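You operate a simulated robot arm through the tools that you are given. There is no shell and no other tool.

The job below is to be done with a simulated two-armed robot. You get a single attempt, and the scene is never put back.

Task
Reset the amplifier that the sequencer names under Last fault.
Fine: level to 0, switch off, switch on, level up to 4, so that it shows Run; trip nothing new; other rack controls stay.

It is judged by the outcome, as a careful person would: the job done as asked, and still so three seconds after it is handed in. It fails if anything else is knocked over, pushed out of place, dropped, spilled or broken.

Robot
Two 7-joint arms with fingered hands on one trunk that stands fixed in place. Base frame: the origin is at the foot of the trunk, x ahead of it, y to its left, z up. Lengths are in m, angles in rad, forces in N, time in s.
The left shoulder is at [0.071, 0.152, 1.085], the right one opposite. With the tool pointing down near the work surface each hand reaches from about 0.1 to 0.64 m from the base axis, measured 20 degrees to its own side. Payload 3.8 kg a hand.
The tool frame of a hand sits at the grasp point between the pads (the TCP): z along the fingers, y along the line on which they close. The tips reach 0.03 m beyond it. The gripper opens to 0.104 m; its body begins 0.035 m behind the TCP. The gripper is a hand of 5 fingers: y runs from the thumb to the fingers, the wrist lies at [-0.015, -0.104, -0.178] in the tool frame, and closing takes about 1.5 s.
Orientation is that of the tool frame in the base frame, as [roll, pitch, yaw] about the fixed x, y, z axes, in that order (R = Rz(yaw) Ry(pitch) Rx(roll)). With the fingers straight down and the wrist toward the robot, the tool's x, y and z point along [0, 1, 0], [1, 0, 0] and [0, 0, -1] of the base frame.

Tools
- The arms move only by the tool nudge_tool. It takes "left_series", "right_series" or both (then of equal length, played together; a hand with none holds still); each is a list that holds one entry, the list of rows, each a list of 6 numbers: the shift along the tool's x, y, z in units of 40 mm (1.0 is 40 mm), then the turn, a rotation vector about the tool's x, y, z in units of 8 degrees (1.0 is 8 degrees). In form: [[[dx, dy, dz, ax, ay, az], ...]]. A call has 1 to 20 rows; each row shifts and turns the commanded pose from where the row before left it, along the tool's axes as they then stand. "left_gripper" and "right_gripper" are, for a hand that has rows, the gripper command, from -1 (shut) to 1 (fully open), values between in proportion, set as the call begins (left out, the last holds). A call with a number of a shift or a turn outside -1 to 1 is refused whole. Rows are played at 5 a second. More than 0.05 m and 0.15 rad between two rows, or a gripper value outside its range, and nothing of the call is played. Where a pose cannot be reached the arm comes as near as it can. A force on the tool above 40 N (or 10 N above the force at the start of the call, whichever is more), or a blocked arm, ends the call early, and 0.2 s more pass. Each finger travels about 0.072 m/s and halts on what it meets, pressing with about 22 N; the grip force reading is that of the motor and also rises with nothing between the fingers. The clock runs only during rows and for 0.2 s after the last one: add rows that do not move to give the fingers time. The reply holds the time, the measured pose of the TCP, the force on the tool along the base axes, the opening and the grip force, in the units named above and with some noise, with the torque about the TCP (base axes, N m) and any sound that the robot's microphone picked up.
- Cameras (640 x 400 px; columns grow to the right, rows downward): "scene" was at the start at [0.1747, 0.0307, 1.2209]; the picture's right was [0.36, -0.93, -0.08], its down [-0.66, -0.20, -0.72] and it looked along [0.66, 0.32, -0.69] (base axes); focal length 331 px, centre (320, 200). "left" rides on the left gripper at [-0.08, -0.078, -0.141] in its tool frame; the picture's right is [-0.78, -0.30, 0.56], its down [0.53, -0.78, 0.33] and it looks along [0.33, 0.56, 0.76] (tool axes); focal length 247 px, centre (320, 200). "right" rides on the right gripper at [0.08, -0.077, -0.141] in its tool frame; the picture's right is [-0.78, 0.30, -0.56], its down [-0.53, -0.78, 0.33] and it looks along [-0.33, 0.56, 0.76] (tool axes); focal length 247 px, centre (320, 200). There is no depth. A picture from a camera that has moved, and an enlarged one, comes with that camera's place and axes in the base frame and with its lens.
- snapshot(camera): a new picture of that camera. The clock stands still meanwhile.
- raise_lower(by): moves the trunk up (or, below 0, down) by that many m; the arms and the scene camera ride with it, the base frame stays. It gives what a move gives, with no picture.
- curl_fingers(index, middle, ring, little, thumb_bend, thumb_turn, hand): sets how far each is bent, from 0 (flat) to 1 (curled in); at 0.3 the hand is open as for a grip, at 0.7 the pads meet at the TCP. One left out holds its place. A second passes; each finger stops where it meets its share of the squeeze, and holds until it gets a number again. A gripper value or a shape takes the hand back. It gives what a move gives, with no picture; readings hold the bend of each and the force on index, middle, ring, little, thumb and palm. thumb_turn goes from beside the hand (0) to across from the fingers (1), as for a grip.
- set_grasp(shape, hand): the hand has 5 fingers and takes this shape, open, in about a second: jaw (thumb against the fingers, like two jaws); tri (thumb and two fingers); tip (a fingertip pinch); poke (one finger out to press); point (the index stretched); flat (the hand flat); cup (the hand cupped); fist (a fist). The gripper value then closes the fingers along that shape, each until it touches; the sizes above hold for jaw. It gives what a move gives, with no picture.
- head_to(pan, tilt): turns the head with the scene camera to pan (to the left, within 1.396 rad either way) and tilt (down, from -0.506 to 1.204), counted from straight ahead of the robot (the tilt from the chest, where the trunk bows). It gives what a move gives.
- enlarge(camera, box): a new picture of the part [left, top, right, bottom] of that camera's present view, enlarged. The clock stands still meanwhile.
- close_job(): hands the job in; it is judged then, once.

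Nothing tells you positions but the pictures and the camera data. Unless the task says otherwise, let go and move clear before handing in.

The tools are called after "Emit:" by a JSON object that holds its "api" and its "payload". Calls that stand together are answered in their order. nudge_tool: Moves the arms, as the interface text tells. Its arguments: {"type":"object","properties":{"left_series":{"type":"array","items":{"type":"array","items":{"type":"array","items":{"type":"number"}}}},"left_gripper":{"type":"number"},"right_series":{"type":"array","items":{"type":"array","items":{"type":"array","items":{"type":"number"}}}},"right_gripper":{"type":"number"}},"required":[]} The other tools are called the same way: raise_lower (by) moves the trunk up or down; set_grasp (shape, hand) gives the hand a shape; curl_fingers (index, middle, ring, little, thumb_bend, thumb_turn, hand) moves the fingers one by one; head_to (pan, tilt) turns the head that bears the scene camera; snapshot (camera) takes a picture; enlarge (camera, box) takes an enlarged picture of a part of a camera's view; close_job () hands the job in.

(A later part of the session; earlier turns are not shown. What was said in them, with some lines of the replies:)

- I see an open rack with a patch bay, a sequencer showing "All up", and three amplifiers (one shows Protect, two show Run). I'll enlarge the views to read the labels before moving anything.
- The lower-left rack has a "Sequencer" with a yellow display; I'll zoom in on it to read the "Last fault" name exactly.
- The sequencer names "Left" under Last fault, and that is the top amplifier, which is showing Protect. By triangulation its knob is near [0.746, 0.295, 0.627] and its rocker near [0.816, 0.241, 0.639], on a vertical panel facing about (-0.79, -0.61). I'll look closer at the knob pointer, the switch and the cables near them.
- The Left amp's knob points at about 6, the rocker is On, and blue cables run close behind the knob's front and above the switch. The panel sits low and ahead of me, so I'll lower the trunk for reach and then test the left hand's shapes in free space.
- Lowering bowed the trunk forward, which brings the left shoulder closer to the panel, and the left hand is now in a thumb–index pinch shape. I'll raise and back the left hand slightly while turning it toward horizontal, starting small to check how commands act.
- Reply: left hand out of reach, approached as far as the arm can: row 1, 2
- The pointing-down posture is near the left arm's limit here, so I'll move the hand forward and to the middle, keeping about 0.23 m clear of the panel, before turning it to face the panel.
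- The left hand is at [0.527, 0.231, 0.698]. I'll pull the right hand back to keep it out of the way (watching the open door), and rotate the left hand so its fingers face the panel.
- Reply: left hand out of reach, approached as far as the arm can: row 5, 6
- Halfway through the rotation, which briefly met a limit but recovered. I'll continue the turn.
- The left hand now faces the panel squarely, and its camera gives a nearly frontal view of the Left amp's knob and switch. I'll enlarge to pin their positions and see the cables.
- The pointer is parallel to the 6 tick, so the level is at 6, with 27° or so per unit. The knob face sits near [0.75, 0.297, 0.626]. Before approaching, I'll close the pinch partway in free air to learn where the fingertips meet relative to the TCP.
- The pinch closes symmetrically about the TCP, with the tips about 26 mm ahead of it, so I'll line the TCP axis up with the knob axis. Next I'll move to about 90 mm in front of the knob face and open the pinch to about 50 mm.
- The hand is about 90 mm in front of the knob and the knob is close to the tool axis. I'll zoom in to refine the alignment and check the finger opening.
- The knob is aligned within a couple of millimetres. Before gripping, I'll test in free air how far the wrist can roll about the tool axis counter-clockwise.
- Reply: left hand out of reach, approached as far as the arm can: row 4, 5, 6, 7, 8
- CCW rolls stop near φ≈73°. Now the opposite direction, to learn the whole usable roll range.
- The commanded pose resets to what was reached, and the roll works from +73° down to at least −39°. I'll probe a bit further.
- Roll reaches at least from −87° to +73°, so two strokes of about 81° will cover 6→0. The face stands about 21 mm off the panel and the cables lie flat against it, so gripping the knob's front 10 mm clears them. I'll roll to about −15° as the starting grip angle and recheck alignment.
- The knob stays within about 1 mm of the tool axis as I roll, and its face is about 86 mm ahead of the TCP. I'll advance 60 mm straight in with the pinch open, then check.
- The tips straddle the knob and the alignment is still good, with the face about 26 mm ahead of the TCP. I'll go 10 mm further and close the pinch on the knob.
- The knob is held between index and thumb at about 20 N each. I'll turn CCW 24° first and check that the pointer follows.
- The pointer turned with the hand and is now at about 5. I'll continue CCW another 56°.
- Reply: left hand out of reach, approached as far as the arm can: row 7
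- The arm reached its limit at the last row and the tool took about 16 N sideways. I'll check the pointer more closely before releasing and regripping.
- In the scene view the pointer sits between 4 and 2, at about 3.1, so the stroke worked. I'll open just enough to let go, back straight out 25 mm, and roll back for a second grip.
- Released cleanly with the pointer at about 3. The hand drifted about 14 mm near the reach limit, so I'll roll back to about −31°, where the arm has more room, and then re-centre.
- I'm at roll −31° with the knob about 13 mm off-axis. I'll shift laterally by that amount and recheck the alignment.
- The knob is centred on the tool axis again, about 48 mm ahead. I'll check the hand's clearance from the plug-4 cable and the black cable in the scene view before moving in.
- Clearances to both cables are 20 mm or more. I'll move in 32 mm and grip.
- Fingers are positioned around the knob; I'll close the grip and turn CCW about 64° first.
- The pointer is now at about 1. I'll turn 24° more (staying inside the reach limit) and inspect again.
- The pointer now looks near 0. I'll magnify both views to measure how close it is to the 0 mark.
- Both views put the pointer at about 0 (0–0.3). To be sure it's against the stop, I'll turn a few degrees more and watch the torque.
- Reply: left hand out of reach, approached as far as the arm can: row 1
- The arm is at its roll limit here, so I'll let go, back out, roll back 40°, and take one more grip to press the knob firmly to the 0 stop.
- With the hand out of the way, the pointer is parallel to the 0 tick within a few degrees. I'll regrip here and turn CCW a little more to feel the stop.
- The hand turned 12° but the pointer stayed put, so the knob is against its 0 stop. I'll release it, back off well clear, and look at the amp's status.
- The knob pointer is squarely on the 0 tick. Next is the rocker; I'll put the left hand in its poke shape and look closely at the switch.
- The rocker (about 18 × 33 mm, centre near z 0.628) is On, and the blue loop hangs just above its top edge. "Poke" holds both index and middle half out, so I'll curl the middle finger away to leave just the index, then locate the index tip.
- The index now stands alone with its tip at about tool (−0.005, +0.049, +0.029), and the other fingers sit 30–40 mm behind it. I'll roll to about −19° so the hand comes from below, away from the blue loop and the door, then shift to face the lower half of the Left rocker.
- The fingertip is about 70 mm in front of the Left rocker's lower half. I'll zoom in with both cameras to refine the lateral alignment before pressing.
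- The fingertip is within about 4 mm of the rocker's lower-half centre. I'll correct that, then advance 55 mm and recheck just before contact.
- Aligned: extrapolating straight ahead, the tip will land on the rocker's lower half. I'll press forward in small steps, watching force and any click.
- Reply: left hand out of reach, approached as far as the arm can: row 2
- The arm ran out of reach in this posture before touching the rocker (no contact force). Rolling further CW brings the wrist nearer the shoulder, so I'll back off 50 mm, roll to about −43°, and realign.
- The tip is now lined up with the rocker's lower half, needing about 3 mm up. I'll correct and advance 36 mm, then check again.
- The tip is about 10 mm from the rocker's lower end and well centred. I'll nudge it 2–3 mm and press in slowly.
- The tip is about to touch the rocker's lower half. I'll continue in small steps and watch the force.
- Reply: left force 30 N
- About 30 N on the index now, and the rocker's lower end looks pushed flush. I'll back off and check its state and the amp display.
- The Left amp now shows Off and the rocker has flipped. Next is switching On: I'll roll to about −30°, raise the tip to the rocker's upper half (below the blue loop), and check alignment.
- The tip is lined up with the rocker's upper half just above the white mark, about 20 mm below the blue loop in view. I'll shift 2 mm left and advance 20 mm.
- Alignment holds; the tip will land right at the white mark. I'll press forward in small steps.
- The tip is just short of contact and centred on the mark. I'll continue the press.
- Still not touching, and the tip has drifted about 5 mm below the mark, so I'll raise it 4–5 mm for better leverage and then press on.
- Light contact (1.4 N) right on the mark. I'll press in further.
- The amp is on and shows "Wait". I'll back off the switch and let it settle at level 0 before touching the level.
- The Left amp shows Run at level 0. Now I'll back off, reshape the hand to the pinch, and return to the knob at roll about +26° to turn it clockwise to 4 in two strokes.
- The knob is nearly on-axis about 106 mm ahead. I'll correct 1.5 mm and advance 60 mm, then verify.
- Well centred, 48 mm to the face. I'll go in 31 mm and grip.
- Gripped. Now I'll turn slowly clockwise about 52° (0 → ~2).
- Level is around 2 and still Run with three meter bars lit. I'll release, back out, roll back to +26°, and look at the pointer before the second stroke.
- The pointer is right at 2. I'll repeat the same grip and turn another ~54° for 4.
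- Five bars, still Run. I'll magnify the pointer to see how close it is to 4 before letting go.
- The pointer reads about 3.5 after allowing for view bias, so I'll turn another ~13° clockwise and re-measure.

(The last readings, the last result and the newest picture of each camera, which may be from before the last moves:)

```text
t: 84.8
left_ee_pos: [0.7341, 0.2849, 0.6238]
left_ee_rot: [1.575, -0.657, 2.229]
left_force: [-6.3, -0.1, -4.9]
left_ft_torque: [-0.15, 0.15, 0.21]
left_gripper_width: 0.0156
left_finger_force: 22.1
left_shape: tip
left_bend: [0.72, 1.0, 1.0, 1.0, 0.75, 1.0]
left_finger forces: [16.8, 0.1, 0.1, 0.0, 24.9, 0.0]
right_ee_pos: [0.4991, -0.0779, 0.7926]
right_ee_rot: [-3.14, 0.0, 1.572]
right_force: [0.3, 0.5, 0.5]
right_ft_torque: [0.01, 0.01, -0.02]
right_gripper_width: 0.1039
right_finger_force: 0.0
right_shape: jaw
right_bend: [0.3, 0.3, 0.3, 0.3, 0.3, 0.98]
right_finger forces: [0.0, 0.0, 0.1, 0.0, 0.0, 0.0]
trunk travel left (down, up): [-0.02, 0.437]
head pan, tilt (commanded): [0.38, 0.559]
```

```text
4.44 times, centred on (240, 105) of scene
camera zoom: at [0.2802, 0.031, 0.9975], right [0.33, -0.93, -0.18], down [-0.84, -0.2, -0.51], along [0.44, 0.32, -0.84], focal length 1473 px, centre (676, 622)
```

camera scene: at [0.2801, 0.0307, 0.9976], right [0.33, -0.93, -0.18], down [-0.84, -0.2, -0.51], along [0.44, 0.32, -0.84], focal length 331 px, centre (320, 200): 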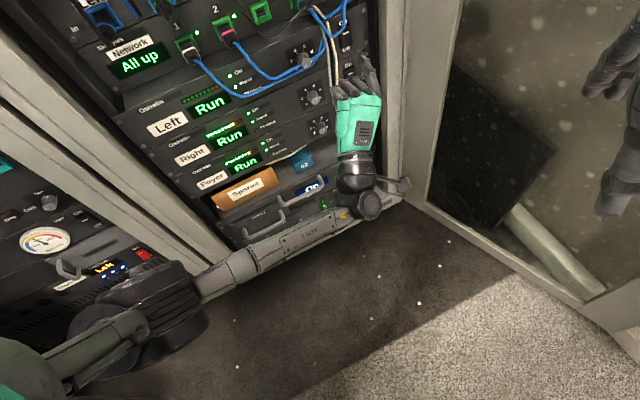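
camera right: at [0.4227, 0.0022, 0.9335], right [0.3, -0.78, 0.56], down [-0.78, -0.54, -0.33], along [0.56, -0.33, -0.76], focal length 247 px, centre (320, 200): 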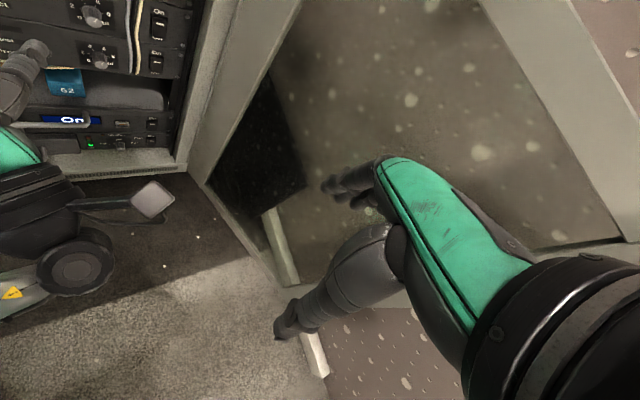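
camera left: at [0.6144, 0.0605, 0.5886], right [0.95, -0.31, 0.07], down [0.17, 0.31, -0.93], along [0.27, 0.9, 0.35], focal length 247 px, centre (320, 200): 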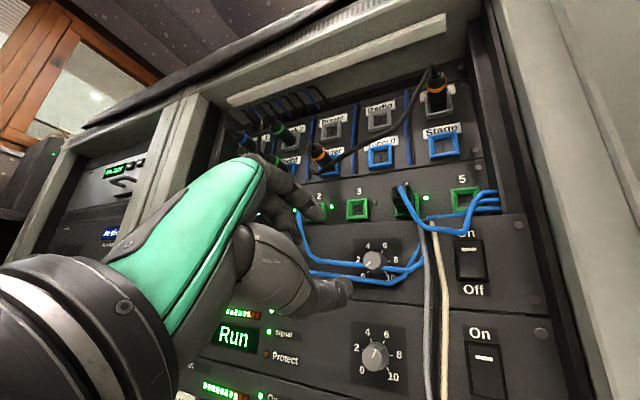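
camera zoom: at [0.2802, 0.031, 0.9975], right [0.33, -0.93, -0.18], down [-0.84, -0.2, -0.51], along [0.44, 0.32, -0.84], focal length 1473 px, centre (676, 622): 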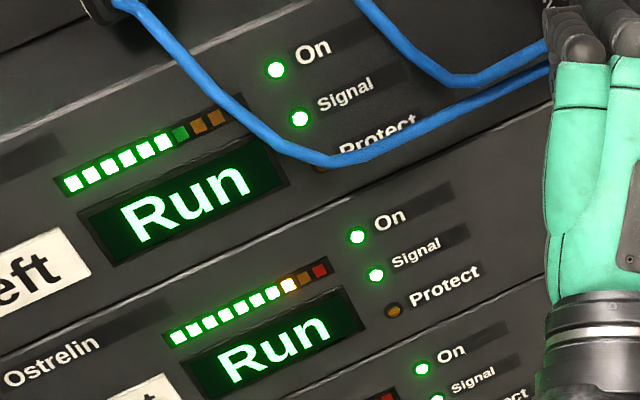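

The pointer followed fully, with six bars and still Run. I'll release gently, back out, and measure the pointer with the hand clear.

Emit:
{"api": "nudge_tool", "payload": {"left_series": [[[0, 0, 0, 0, 0, 0], [0, 0, 0, 0, 0, 0], [0, 0, 0, 0, 0, 0], [0, 0, 0, 0, 0, 0], [0, 0, 0, 0, 0, 0], [0, 0, -0.26, 0, 0, 0], [0, 0, -0.26, 0, 0, 0], [0, 0, -0.26, 0, 0, 0], [0, 0, 0, 0, 0, -0.95], [0, 0, 0, 0, 0, -0.95], [0, 0, 0, 0, 0, -0.95], [0, 0, 0, 0, 0, -0.95], [0, 0, 0, 0, 0, -0.95], [0, 0, 0, 0, 0, -0.95], [0, 0, 0, 0, 0, -0.95], [0, 0, 0, 0, 0, 0]]], "left_gripper": -0.05}}

Emit:
{"api": "enlarge", "payload": {"camera": "left", "box": [320, 220, 380, 270]}}

Emit:
{"api": "enlarge", "payload": {"camera": "left", "box": [240, 160, 420, 310]}}

Emit:
{"api": "enlarge", "payload": {"camera": "scene", "box": [180, 60, 300, 150]}}

```text
t: 88.2
left_ee_pos: [0.7092, 0.2646, 0.6256]
left_ee_rot: [1.572, 0.275, 2.234]
left_force: [0.1, 0.9, -0.5]
left_ft_torque: [0.0, -0.02, -0.03]
left_gripper_width: 0.049
left_finger_force: 0.0
left_shape: tip
left_bend: [0.73, 0.98, 0.99, 0.99, 0.71, 1.0]
left_finger forces: [0.0, 0.0, 0.1, 0.0, 0.0, 0.0]
right_ee_pos: [0.4997, -0.0797, 0.7919]
right_ee_rot: [-3.14, -0.001, 1.573]
right_force: [0.2, -0.7, 0.4]
right_ft_torque: [0.01, -0.01, 0.01]
right_gripper_width: 0.104
right_finger_force: 0.1
right_shape: jaw
right_bend: [0.3, 0.3, 0.3, 0.3, 0.3, 0.98]
right_finger forces: [0.0, 0.0, 0.0, 0.0, 0.0, 0.1]
trunk travel left (down, up): [-0.02, 0.437]
head pan, tilt (commanded): [0.38, 0.559]
```

```text
8.00 times, centred on (350, 245) of left
camera zoom: at [0.6578, 0.1016, 0.5716], right [0.95, -0.31, -0.08], down [0.07, 0.44, -0.89], along [0.31, 0.84, 0.44], focal length 1976 px, centre (80, -160)
```

zoom: 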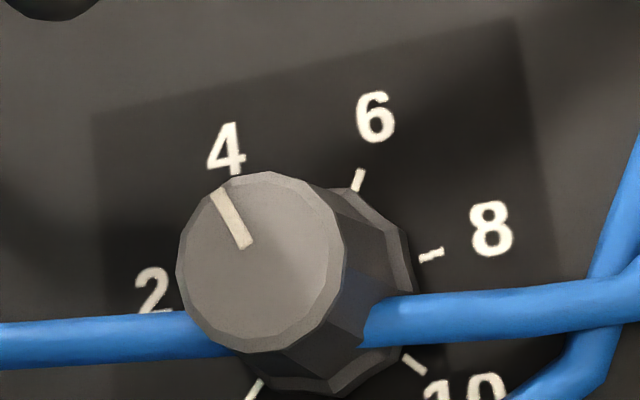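

```text
2.67 times, centred on (330, 235) of left
camera zoom: at [0.6578, 0.1016, 0.5716], right [0.95, -0.31, -0.08], down [0.07, 0.44, -0.89], along [0.31, 0.84, 0.44], focal length 659 px, centre (293, 107)
```

zoom: 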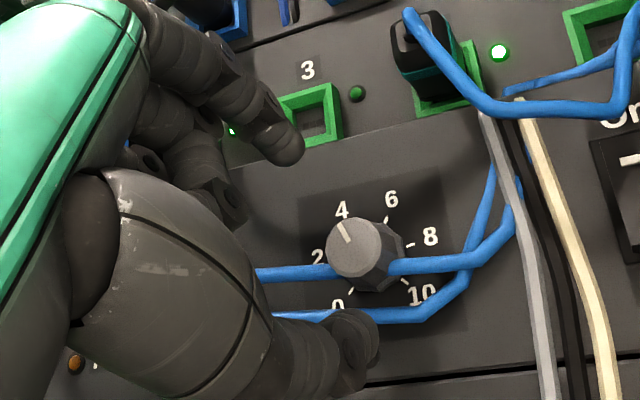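

```text
4.44 times, centred on (240, 105) of scene
camera zoom: at [0.2801, 0.0308, 0.9976], right [0.33, -0.93, -0.18], down [-0.84, -0.2, -0.51], along [0.44, 0.32, -0.84], focal length 1473 px, centre (676, 622)
```

zoom: 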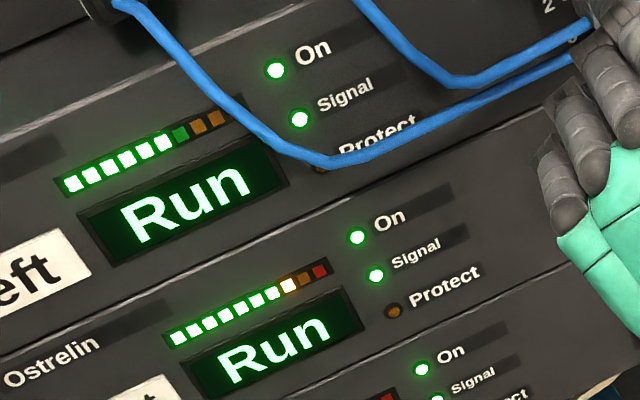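

The pointer looks to be right about 4. I'll withdraw the hand well clear so the scene camera gets an unobstructed view to confirm.

Emit:
{"api": "nudge_tool", "payload": {"left_series": [[[0, 0, -0.6, 0, 0, 0], [0, 0, -0.8, 0, 0, 0], [0, 0, -0.8, 0, 0, 0], [0, 0, -0.8, 0, 0, 0], [0, -0.6, -0.4, 0, 0, 0], [0, -0.6, -0.4, 0, 0, 0], [0, 0, 0, 0, 0, 0]]]}}

Emit:
{"api": "enlarge", "payload": {"camera": "scene", "box": [290, 42, 325, 72]}}

Emit:
{"api": "enlarge", "payload": {"camera": "left", "box": [360, 200, 440, 260]}}

Emit:
{"api": "snapshot", "payload": {"camera": "scene"}}

Emit:
{"api": "snapshot", "payload": {"camera": "left"}}

```text
t: 89.8
left_ee_pos: [0.5954, 0.1611, 0.577]
left_ee_rot: [1.572, 0.273, 2.233]
left_force: [0.0, -1.1, 0.4]
left_ft_torque: [-0.01, -0.01, -0.01]
left_gripper_width: 0.0491
left_finger_force: 0.1
left_shape: tip
left_bend: [0.73, 0.98, 0.99, 0.99, 0.71, 1.0]
left_finger forces: [0.1, 0.0, 0.1, 0.0, 0.0, 0.1]
right_ee_pos: [0.4993, -0.0784, 0.793]
right_ee_rot: [3.141, -0.001, 1.572]
right_force: [0.0, -0.6, 1.1]
right_ft_torque: [-0.04, 0.0, -0.01]
right_gripper_width: 0.1037
right_finger_force: 0.0
right_shape: jaw
right_bend: [0.3, 0.3, 0.3, 0.3, 0.3, 0.98]
right_finger forces: [0.0, 0.0, 0.0, 0.1, 0.0, 0.0]
trunk travel left (down, up): [-0.02, 0.437]
head pan, tilt (commanded): [0.38, 0.559]
```

```text
13.33 times, centred on (308, 57) of scene
camera zoom: at [0.28, 0.0308, 0.9977], right [0.33, -0.93, -0.18], down [-0.84, -0.2, -0.51], along [0.44, 0.32, -0.84], focal length 4419 px, centre (487, 2107)
```

zoom: 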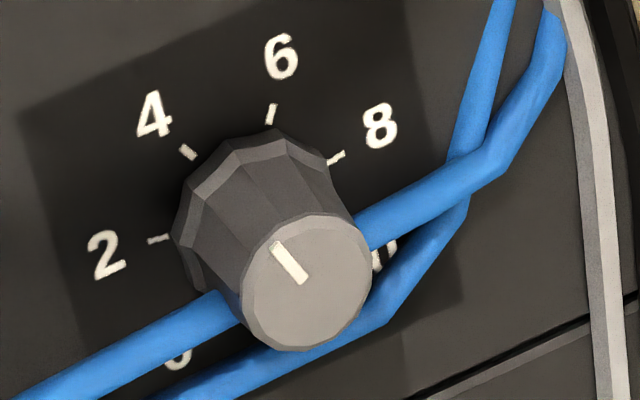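

```text
6.67 times, centred on (400, 230) of left
camera zoom: at [0.5438, -0.0018, 0.5231], right [0.95, -0.31, -0.08], down [0.07, 0.45, -0.89], along [0.31, 0.84, 0.44], focal length 1646 px, centre (-213, 0)
```

zoom: 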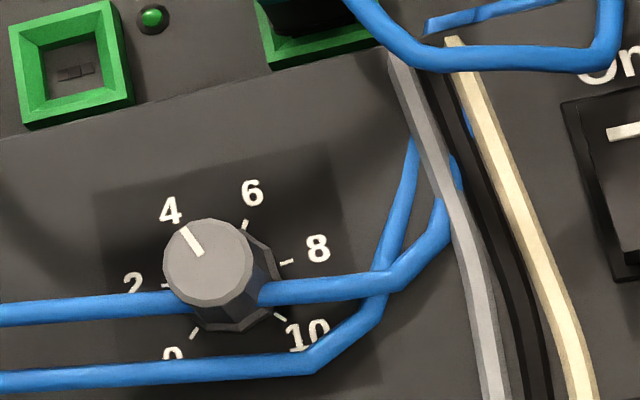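

```text
taken
camera scene: at [0.28, 0.0308, 0.9977], right [0.33, -0.93, -0.18], down [-0.84, -0.2, -0.51], along [0.44, 0.32, -0.84], focal length 331 px, centre (320, 200)
```

scene: 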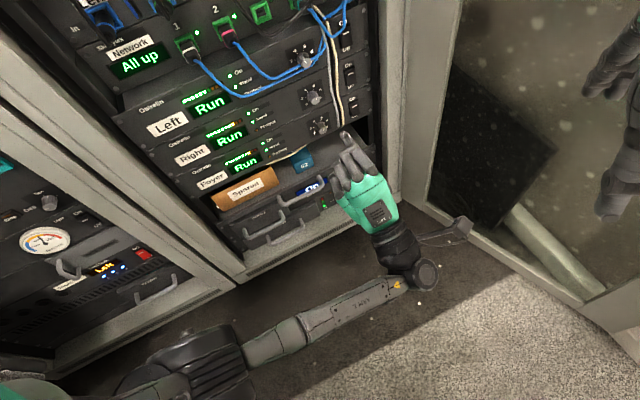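

```text
taken
camera left: at [0.5438, -0.0018, 0.5231], right [0.95, -0.31, -0.08], down [0.07, 0.45, -0.89], along [0.31, 0.84, 0.44], focal length 247 px, centre (320, 200)
```

left: 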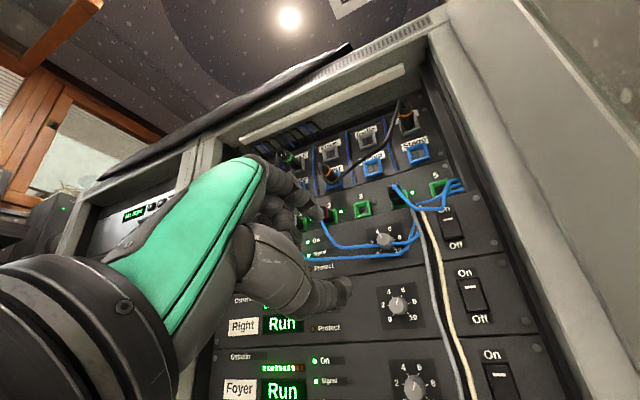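

The Left amp shows Run and the hand is clear. The two cameras give slightly different readings (about 4.1 and 4.3), so I'll zoom in harder to measure precisely.

Emit:
{"api": "enlarge", "payload": {"camera": "scene", "box": [302, 56, 316, 68]}}

Emit:
{"api": "enlarge", "payload": {"camera": "scene", "box": [297, 46, 317, 60]}}

Emit:
{"api": "enlarge", "payload": {"camera": "left", "box": [374, 222, 404, 252]}}

```text
16.00 times, centred on (309, 62) of scene
camera zoom: at [0.28, 0.0308, 0.9977], right [0.33, -0.93, -0.18], down [-0.84, -0.2, -0.51], along [0.44, 0.32, -0.84], focal length 5302 px, centre (496, 2408)
```

zoom: 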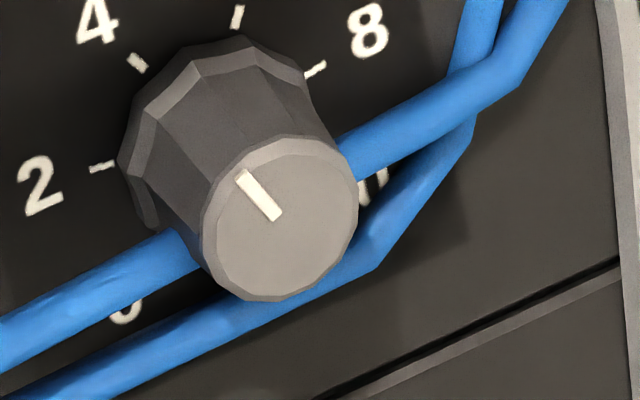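

```text
16.00 times, centred on (307, 53) of scene
camera zoom: at [0.28, 0.0308, 0.9977], right [0.33, -0.93, -0.18], down [-0.84, -0.2, -0.51], along [0.44, 0.32, -0.84], focal length 5302 px, centre (528, 2552)
```

zoom: 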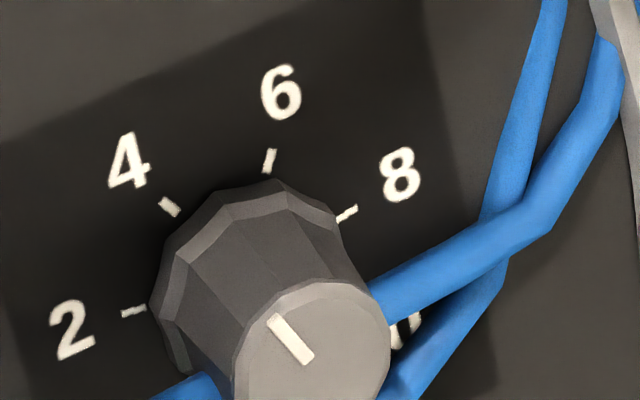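

```text
13.33 times, centred on (389, 237) of left
camera zoom: at [0.5438, -0.0018, 0.5231], right [0.95, -0.31, -0.08], down [0.07, 0.45, -0.89], along [0.31, 0.84, 0.44], focal length 3293 px, centre (-600, -293)
```

zoom: 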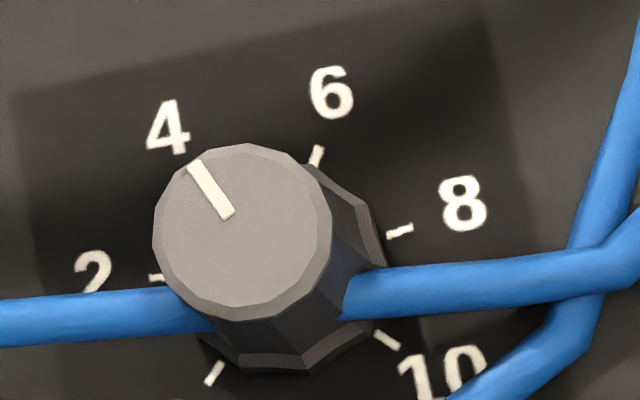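

Careful measurement gives about 4.2 in both views, so I'll go back and trim it about 5° counter-clockwise to sit on 4. First I return to the pre-grip position and check alignment.

Emit:
{"api": "nudge_tool", "payload": {"left_series": [[[0, 0.6, 0.4, 0, 0, 0], [0, 0.6, 0.4, 0, 0, 0], [0, 0, 0.8, 0, 0, 0], [0, 0, 0.8, 0, 0, 0], [0, 0, 0.8, 0, 0, 0], [0, 0, 0.6, 0, 0, 0], [0, 0, 0, 0, 0, 0]]]}}

Emit:
{"api": "enlarge", "payload": {"camera": "left", "box": [240, 160, 420, 310]}}

Emit:
{"api": "enlarge", "payload": {"camera": "left", "box": [325, 230, 360, 265]}}

```text
t: 91.5
left_ee_pos: [0.7117, 0.2649, 0.625]
left_ee_rot: [1.572, 0.272, 2.233]
left_force: [-0.3, -0.5, 0.3]
left_ft_torque: [0.0, -0.01, 0.02]
left_gripper_width: 0.0491
left_finger_force: 0.1
left_shape: tip
left_bend: [0.73, 0.98, 0.99, 0.99, 0.71, 1.0]
left_finger forces: [0.0, 0.1, 0.0, 0.0, 0.1, 0.1]
right_ee_pos: [0.5004, -0.079, 0.7931]
right_ee_rot: [-3.141, -0.001, 1.573]
right_force: [0.6, -0.2, 0.0]
right_ft_torque: [-0.02, -0.02, -0.02]
right_gripper_width: 0.1041
right_finger_force: 0.0
right_shape: jaw
right_bend: [0.3, 0.3, 0.3, 0.3, 0.3, 0.98]
right_finger forces: [0.0, 0.0, 0.0, 0.1, 0.0, 0.1]
trunk travel left (down, up): [-0.02, 0.437]
head pan, tilt (commanded): [0.38, 0.559]
```

```text
2.67 times, centred on (330, 235) of left
camera zoom: at [0.6592, 0.102, 0.5714], right [0.95, -0.31, -0.08], down [0.07, 0.44, -0.89], along [0.31, 0.84, 0.44], focal length 659 px, centre (293, 107)
```

zoom: 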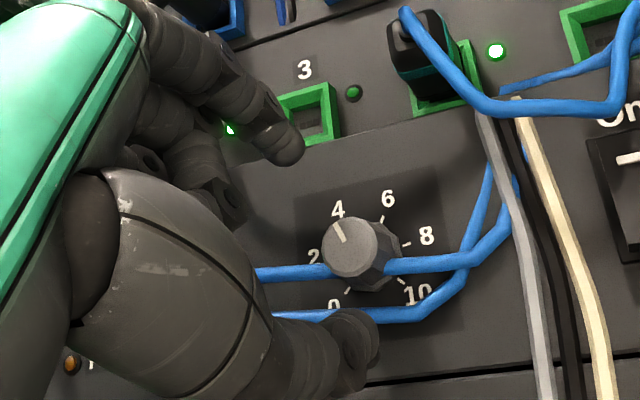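

```text
11.43 times, centred on (342, 248) of left
camera zoom: at [0.6592, 0.102, 0.5714], right [0.95, -0.31, -0.08], down [0.07, 0.44, -0.89], along [0.31, 0.84, 0.44], focal length 2823 px, centre (63, -343)
```

zoom: 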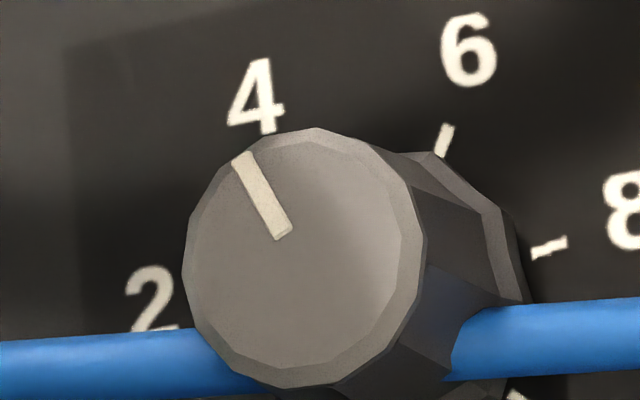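

About 4.15 from this view, consistent. I'll centre, move in, grip, and turn back roughly 5°.

Emit:
{"api": "nudge_tool", "payload": {"left_series": [[[0.03, -0.01, 0, 0, 0, 0], [0, 0, 0.25, 0, 0, 0], [0, 0, 0.25, 0, 0, 0], [0, 0, 0.25, 0, 0, 0], [0, 0, 0, 0, 0, 0]]]}}

Emit:
{"api": "nudge_tool", "payload": {"left_series": [[[0, 0, 0, 0, 0, 0], [0, 0, 0, 0, 0, 0], [0, 0, 0, 0, 0, 0], [0, 0, 0, 0, 0, 0], [0, 0, 0, 0, 0, 0], [0, 0, 0, 0, 0, 0]]], "left_gripper": -1}}

Emit:
{"api": "enlarge", "payload": {"camera": "left", "box": [315, 215, 365, 260]}}

Emit:
{"api": "nudge_tool", "payload": {"left_series": [[[0, 0, 0, 0, 0, -0.35], [0, 0, 0, 0, 0, -0.35], [0, 0, 0, 0, 0, 0], [0, 0, 0, 0, 0, 0]]]}}

Emit:
{"api": "enlarge", "payload": {"camera": "left", "box": [315, 215, 365, 260]}}

```text
t: 92.7
left_ee_pos: [0.7335, 0.2843, 0.6233]
left_ee_rot: [1.573, 0.274, 2.234]
left_force: [0.2, -0.7, -0.2]
left_ft_torque: [0.03, -0.01, 0.03]
left_gripper_width: 0.0492
left_finger_force: 0.1
left_shape: tip
left_bend: [0.73, 0.98, 0.99, 0.99, 0.71, 1.0]
left_finger forces: [0.0, 0.0, 0.0, 0.0, 0.1, 0.1]
right_ee_pos: [0.5003, -0.0779, 0.7921]
right_ee_rot: [-3.139, 0.001, 1.572]
right_force: [1.0, -0.1, 0.0]
right_ft_torque: [-0.02, 0.02, 0.01]
right_gripper_width: 0.1037
right_finger_force: 0.1
right_shape: jaw
right_bend: [0.3, 0.3, 0.3, 0.3, 0.3, 0.98]
right_finger forces: [0.1, 0.0, 0.0, 0.1, 0.0, 0.2]
trunk travel left (down, up): [-0.02, 0.437]
head pan, tilt (commanded): [0.38, 0.559]
```

```text
t: 94.0
left_ee_pos: [0.7332, 0.284, 0.6241]
left_ee_rot: [1.572, 0.271, 2.233]
left_force: [1.5, 0.5, 1.3]
left_ft_torque: [0.01, -0.05, 0.0]
left_gripper_width: 0.0148
left_finger_force: 22.1
left_shape: tip
left_bend: [0.72, 1.0, 1.0, 1.0, 0.74, 1.0]
left_finger forces: [20.3, 0.0, 0.0, 0.0, 18.9, 0.0]
right_ee_pos: [0.4998, -0.0782, 0.793]
right_ee_rot: [3.14, -0.002, 1.572]
right_force: [0.3, -0.1, -0.1]
right_ft_torque: [0.0, -0.03, 0.02]
right_gripper_width: 0.1036
right_finger_force: 0.0
right_shape: jaw
right_bend: [0.3, 0.3, 0.3, 0.3, 0.3, 0.98]
right_finger forces: [0.0, 0.0, 0.0, 0.1, 0.0, 0.0]
trunk travel left (down, up): [-0.02, 0.437]
head pan, tilt (commanded): [0.38, 0.559]
```

```text
8.89 times, centred on (340, 238) of left
camera zoom: at [0.681, 0.1218, 0.5701], right [0.95, -0.31, -0.08], down [0.07, 0.45, -0.89], along [0.31, 0.84, 0.44], focal length 2195 px, centre (142, -133)
```

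zoom: 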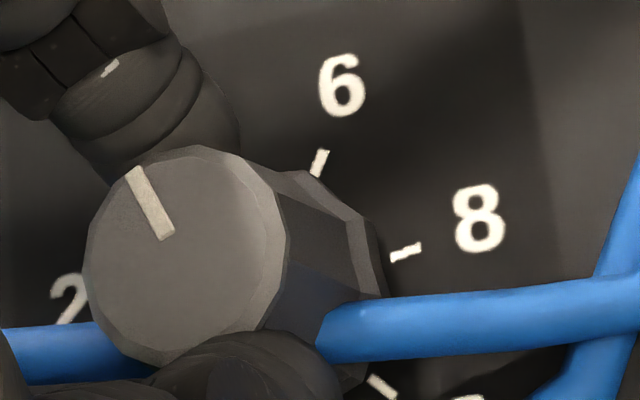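

```text
t: 95.0
left_ee_pos: [0.7331, 0.285, 0.6241]
left_ee_rot: [1.572, 0.37, 2.231]
left_force: [2.4, 0.0, 0.8]
left_ft_torque: [0.07, -0.06, 0.0]
left_gripper_width: 0.0146
left_finger_force: 21.9
left_shape: tip
left_bend: [0.72, 1.0, 1.0, 1.0, 0.74, 1.0]
left_finger forces: [20.3, 0.0, 0.0, 0.1, 19.2, 0.0]
right_ee_pos: [0.5002, -0.0789, 0.7929]
right_ee_rot: [3.141, 0.001, 1.574]
right_force: [0.3, 0.5, 0.5]
right_ft_torque: [-0.01, -0.01, -0.01]
right_gripper_width: 0.1038
right_finger_force: 0.0
right_shape: jaw
right_bend: [0.3, 0.3, 0.3, 0.3, 0.3, 0.98]
right_finger forces: [0.1, 0.0, 0.0, 0.0, 0.0, 0.0]
trunk travel left (down, up): [-0.02, 0.437]
head pan, tilt (commanded): [0.38, 0.559]
```

```text
8.89 times, centred on (340, 238) of left
camera zoom: at [0.6839, 0.118, 0.58], right [0.95, -0.31, 0.0], down [0.13, 0.37, -0.92], along [0.29, 0.87, 0.4], focal length 2195 px, centre (142, -133)
```

zoom: 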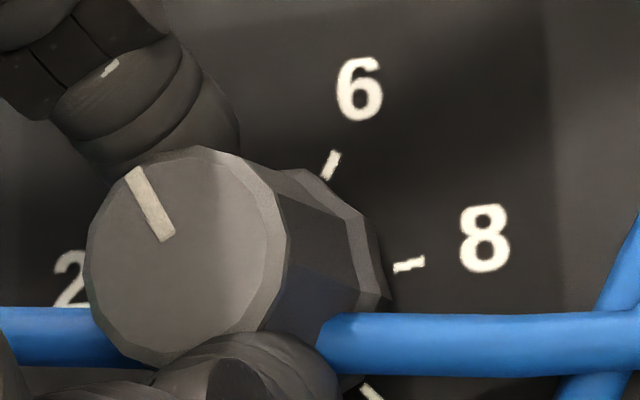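

The pointer moved with the hand by 5.7°, which should put it at about 4.0. I'll release, withdraw, and re-measure with the hand clear.

Emit:
{"api": "nudge_tool", "payload": {"left_series": [[[0, 0, 0, 0, 0, 0], [0, 0, 0, 0, 0, 0], [0, 0, 0, 0, 0, 0], [0, 0, 0, 0, 0, 0], [0, 0, 0, 0, 0, 0], [0, 0, -0.26, 0, 0, 0], [0, 0, -0.26, 0, 0, 0], [0, 0, -0.26, 0, 0, 0], [0, 0, -0.7, 0, 0, 0], [0, 0, -0.8, 0, 0, 0], [0, 0, -0.8, 0, 0, 0], [0, 0, -0.8, 0, 0, 0], [0, -0.6, -0.4, 0, 0, 0], [0, -0.6, -0.4, 0, 0, 0], [0, 0, 0, 0, 0, 0]]], "left_gripper": -0.05}}

Emit:
{"api": "enlarge", "payload": {"camera": "scene", "box": [297, 46, 317, 66]}}

Emit:
{"api": "enlarge", "payload": {"camera": "left", "box": [370, 215, 410, 255]}}

Emit:
{"api": "snapshot", "payload": {"camera": "scene"}}

Emit:
{"api": "snapshot", "payload": {"camera": "left"}}

```text
t: 98.2
left_ee_pos: [0.5953, 0.1561, 0.5789]
left_ee_rot: [1.571, 0.371, 2.233]
left_force: [0.6, 0.3, -0.4]
left_ft_torque: [0.02, -0.02, -0.02]
left_gripper_width: 0.0491
left_finger_force: 0.0
left_shape: tip
left_bend: [0.73, 0.98, 0.99, 0.99, 0.71, 1.0]
left_finger forces: [0.0, 0.0, 0.1, 0.1, 0.0, 0.0]
right_ee_pos: [0.5002, -0.0777, 0.794]
right_ee_rot: [3.141, 0.0, 1.573]
right_force: [1.0, -0.4, -0.5]
right_ft_torque: [-0.02, 0.01, -0.01]
right_gripper_width: 0.1039
right_finger_force: 0.1
right_shape: jaw
right_bend: [0.3, 0.3, 0.3, 0.3, 0.3, 0.98]
right_finger forces: [0.0, 0.0, 0.0, 0.1, 0.0, 0.0]
trunk travel left (down, up): [-0.02, 0.437]
head pan, tilt (commanded): [0.38, 0.559]
```

```text
16.00 times, centred on (307, 56) of scene
camera zoom: at [0.28, 0.0308, 0.9977], right [0.33, -0.93, -0.18], down [-0.83, -0.2, -0.51], along [0.44, 0.32, -0.84], focal length 5302 px, centre (528, 2504)
```

zoom: 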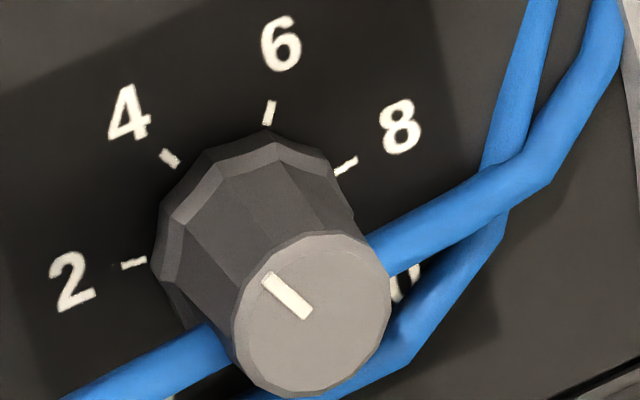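

```text
10.00 times, centred on (390, 235) of left
camera zoom: at [0.5463, -0.0113, 0.5352], right [0.95, -0.31, 0.0], down [0.13, 0.38, -0.92], along [0.29, 0.87, 0.4], focal length 2470 px, centre (-380, -150)
```

zoom: 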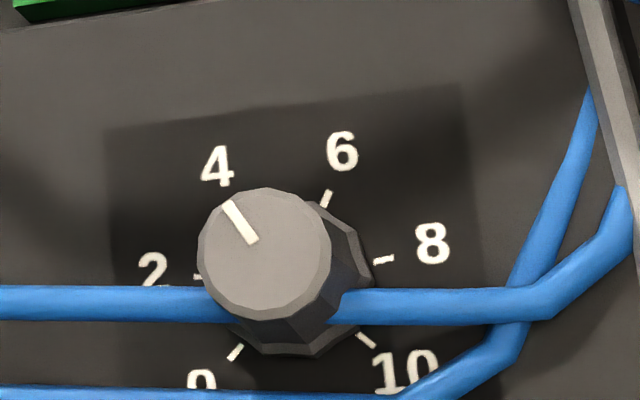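

```text
taken
camera scene: at [0.28, 0.0308, 0.9977], right [0.33, -0.93, -0.18], down [-0.83, -0.2, -0.51], along [0.44, 0.32, -0.84], focal length 331 px, centre (320, 200)
```

scene: 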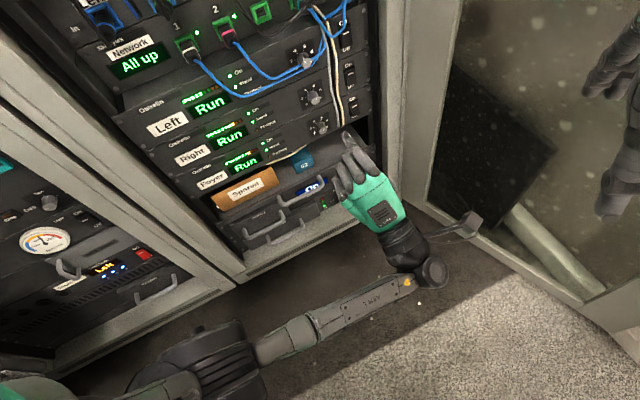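

```text
taken
camera left: at [0.5463, -0.0113, 0.5352], right [0.95, -0.31, 0.0], down [0.13, 0.38, -0.92], along [0.29, 0.87, 0.4], focal length 247 px, centre (320, 200)
```

left: 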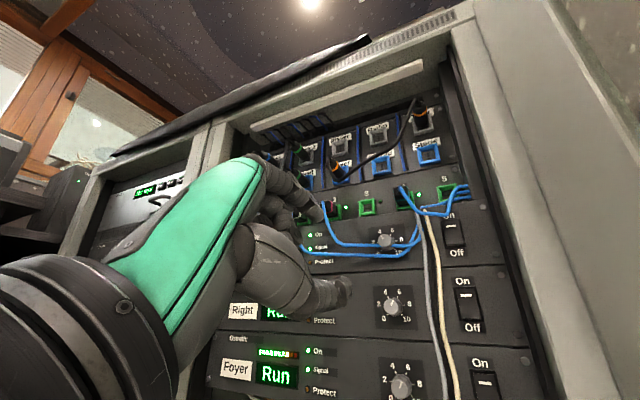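

Both views now put the pointer on 4, and the Left amp shows Run. I'll pull back a bit further, let a few seconds pass, and check that all displays and controls are as they should be.

Emit:
{"api": "nudge_tool", "payload": {"left_series": [[[0, 0, -0.7, 0, 0, 0], [0, 0, -0.7, 0, 0, 0], [0, 0, 0, 0, 0, 0], [0, 0, 0, 0, 0, 0], [0, 0, 0, 0, 0, 0], [0, 0, 0, 0, 0, 0], [0, 0, 0, 0, 0, 0], [0, 0, 0, 0, 0, 0], [0, 0, 0, 0, 0, 0], [0, 0, 0, 0, 0, 0], [0, 0, 0, 0, 0, 0], [0, 0, 0, 0, 0, 0], [0, 0, 0, 0, 0, 0], [0, 0, 0, 0, 0, 0], [0, 0, 0, 0, 0, 0], [0, 0, 0, 0, 0, 0], [0, 0, 0, 0, 0, 0], [0, 0, 0, 0, 0, 0]]]}}

Emit:
{"api": "enlarge", "payload": {"camera": "scene", "box": [100, 0, 360, 180]}}

Emit:
{"api": "enlarge", "payload": {"camera": "scene", "box": [0, 180, 200, 330]}}

Emit:
{"api": "snapshot", "payload": {"camera": "scene"}}

Emit:
{"api": "enlarge", "payload": {"camera": "left", "box": [240, 80, 520, 380]}}

```text
t: 102.0
left_ee_pos: [0.5543, 0.1221, 0.5803]
left_ee_rot: [1.572, 0.37, 2.235]
left_force: [-0.6, -0.2, -0.6]
left_ft_torque: [-0.02, -0.02, -0.01]
left_gripper_width: 0.0492
left_finger_force: 0.0
left_shape: tip
left_bend: [0.73, 0.98, 0.99, 0.99, 0.71, 1.0]
left_finger forces: [0.0, 0.0, 0.1, 0.0, 0.1, 0.1]
right_ee_pos: [0.4998, -0.0792, 0.7925]
right_ee_rot: [3.141, 0.0, 1.572]
right_force: [-0.9, -0.5, 0.0]
right_ft_torque: [0.01, 0.0, 0.0]
right_gripper_width: 0.1038
right_finger_force: 0.0
right_shape: jaw
right_bend: [0.3, 0.3, 0.3, 0.3, 0.3, 0.98]
right_finger forces: [0.1, 0.1, 0.0, 0.0, 0.0, 0.0]
trunk travel left (down, up): [-0.02, 0.437]
head pan, tilt (commanded): [0.38, 0.559]
```

```text
2.22 times, centred on (230, 90) of scene
camera zoom: at [0.2801, 0.0306, 0.9976], right [0.33, -0.93, -0.18], down [-0.84, -0.2, -0.51], along [0.44, 0.32, -0.84], focal length 736 px, centre (520, 444)
```

zoom: 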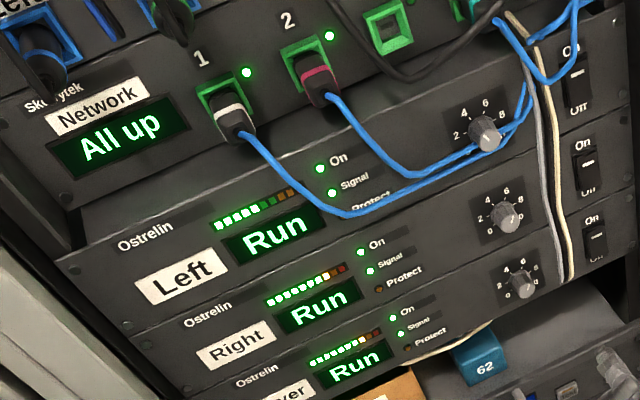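

```text
2.67 times, centred on (100, 255) of scene
camera zoom: at [0.2801, 0.0306, 0.9976], right [0.33, -0.93, -0.18], down [-0.84, -0.2, -0.51], along [0.44, 0.32, -0.84], focal length 884 px, centre (907, 53)
```

zoom: 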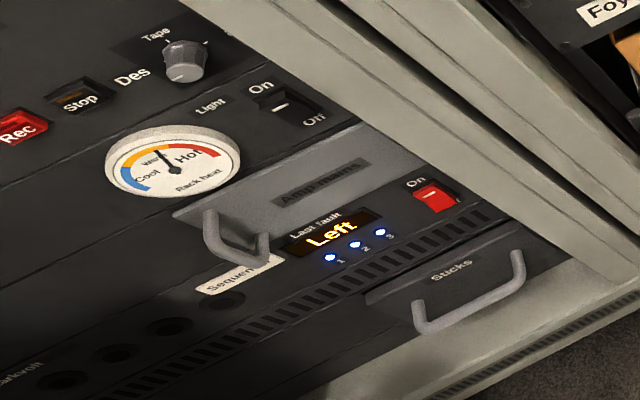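

```text
taken
camera scene: at [0.2801, 0.0306, 0.9976], right [0.33, -0.93, -0.18], down [-0.84, -0.2, -0.51], along [0.44, 0.32, -0.84], focal length 331 px, centre (320, 200)
```

scene: 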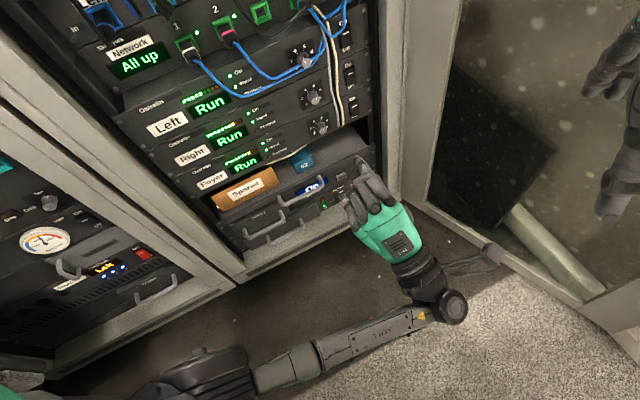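

```text
1.33 times, centred on (380, 230) of left
camera zoom: at [0.504, -0.0441, 0.5355], right [0.95, -0.31, 0.0], down [0.13, 0.38, -0.92], along [0.29, 0.87, 0.4], focal length 329 px, centre (240, 160)
```

zoom: 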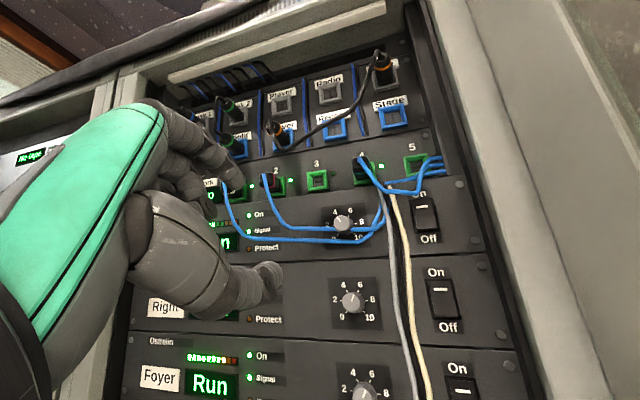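

The Left amp, which the sequencer names under Last fault, shows Run with its level on 4 and its switch On. Right and Foyer still show Run, Network shows All up, and the cables and other controls look undisturbed. The hand has let go and is clear, so I'm handing in.

Emit:
{"api": "close_job", "payload": {}}

```text
The job is handed in.
```

I reset the Left amplifier, the one the sequencer named under Last fault, and it now shows Run with its level at 4.

- **Reset:** I turned its level from 6 down to 0 and switched it off, and the display showed Off. When I switched it back on it went through Wait to Run. I then turned the level up. It first landed at about 4.2, so I trimmed it back, and both cameras then put the pointer on 4.
- **Rest of the rack:** Right and Foyer still showed Run, and Network still showed All up. I saw no new trips, and the cables and other controls looked unmoved.
- **At hand-in:** The left hand had let go of the knob and was well back from the panel. I watched for about three seconds before handing in, and nothing changed.
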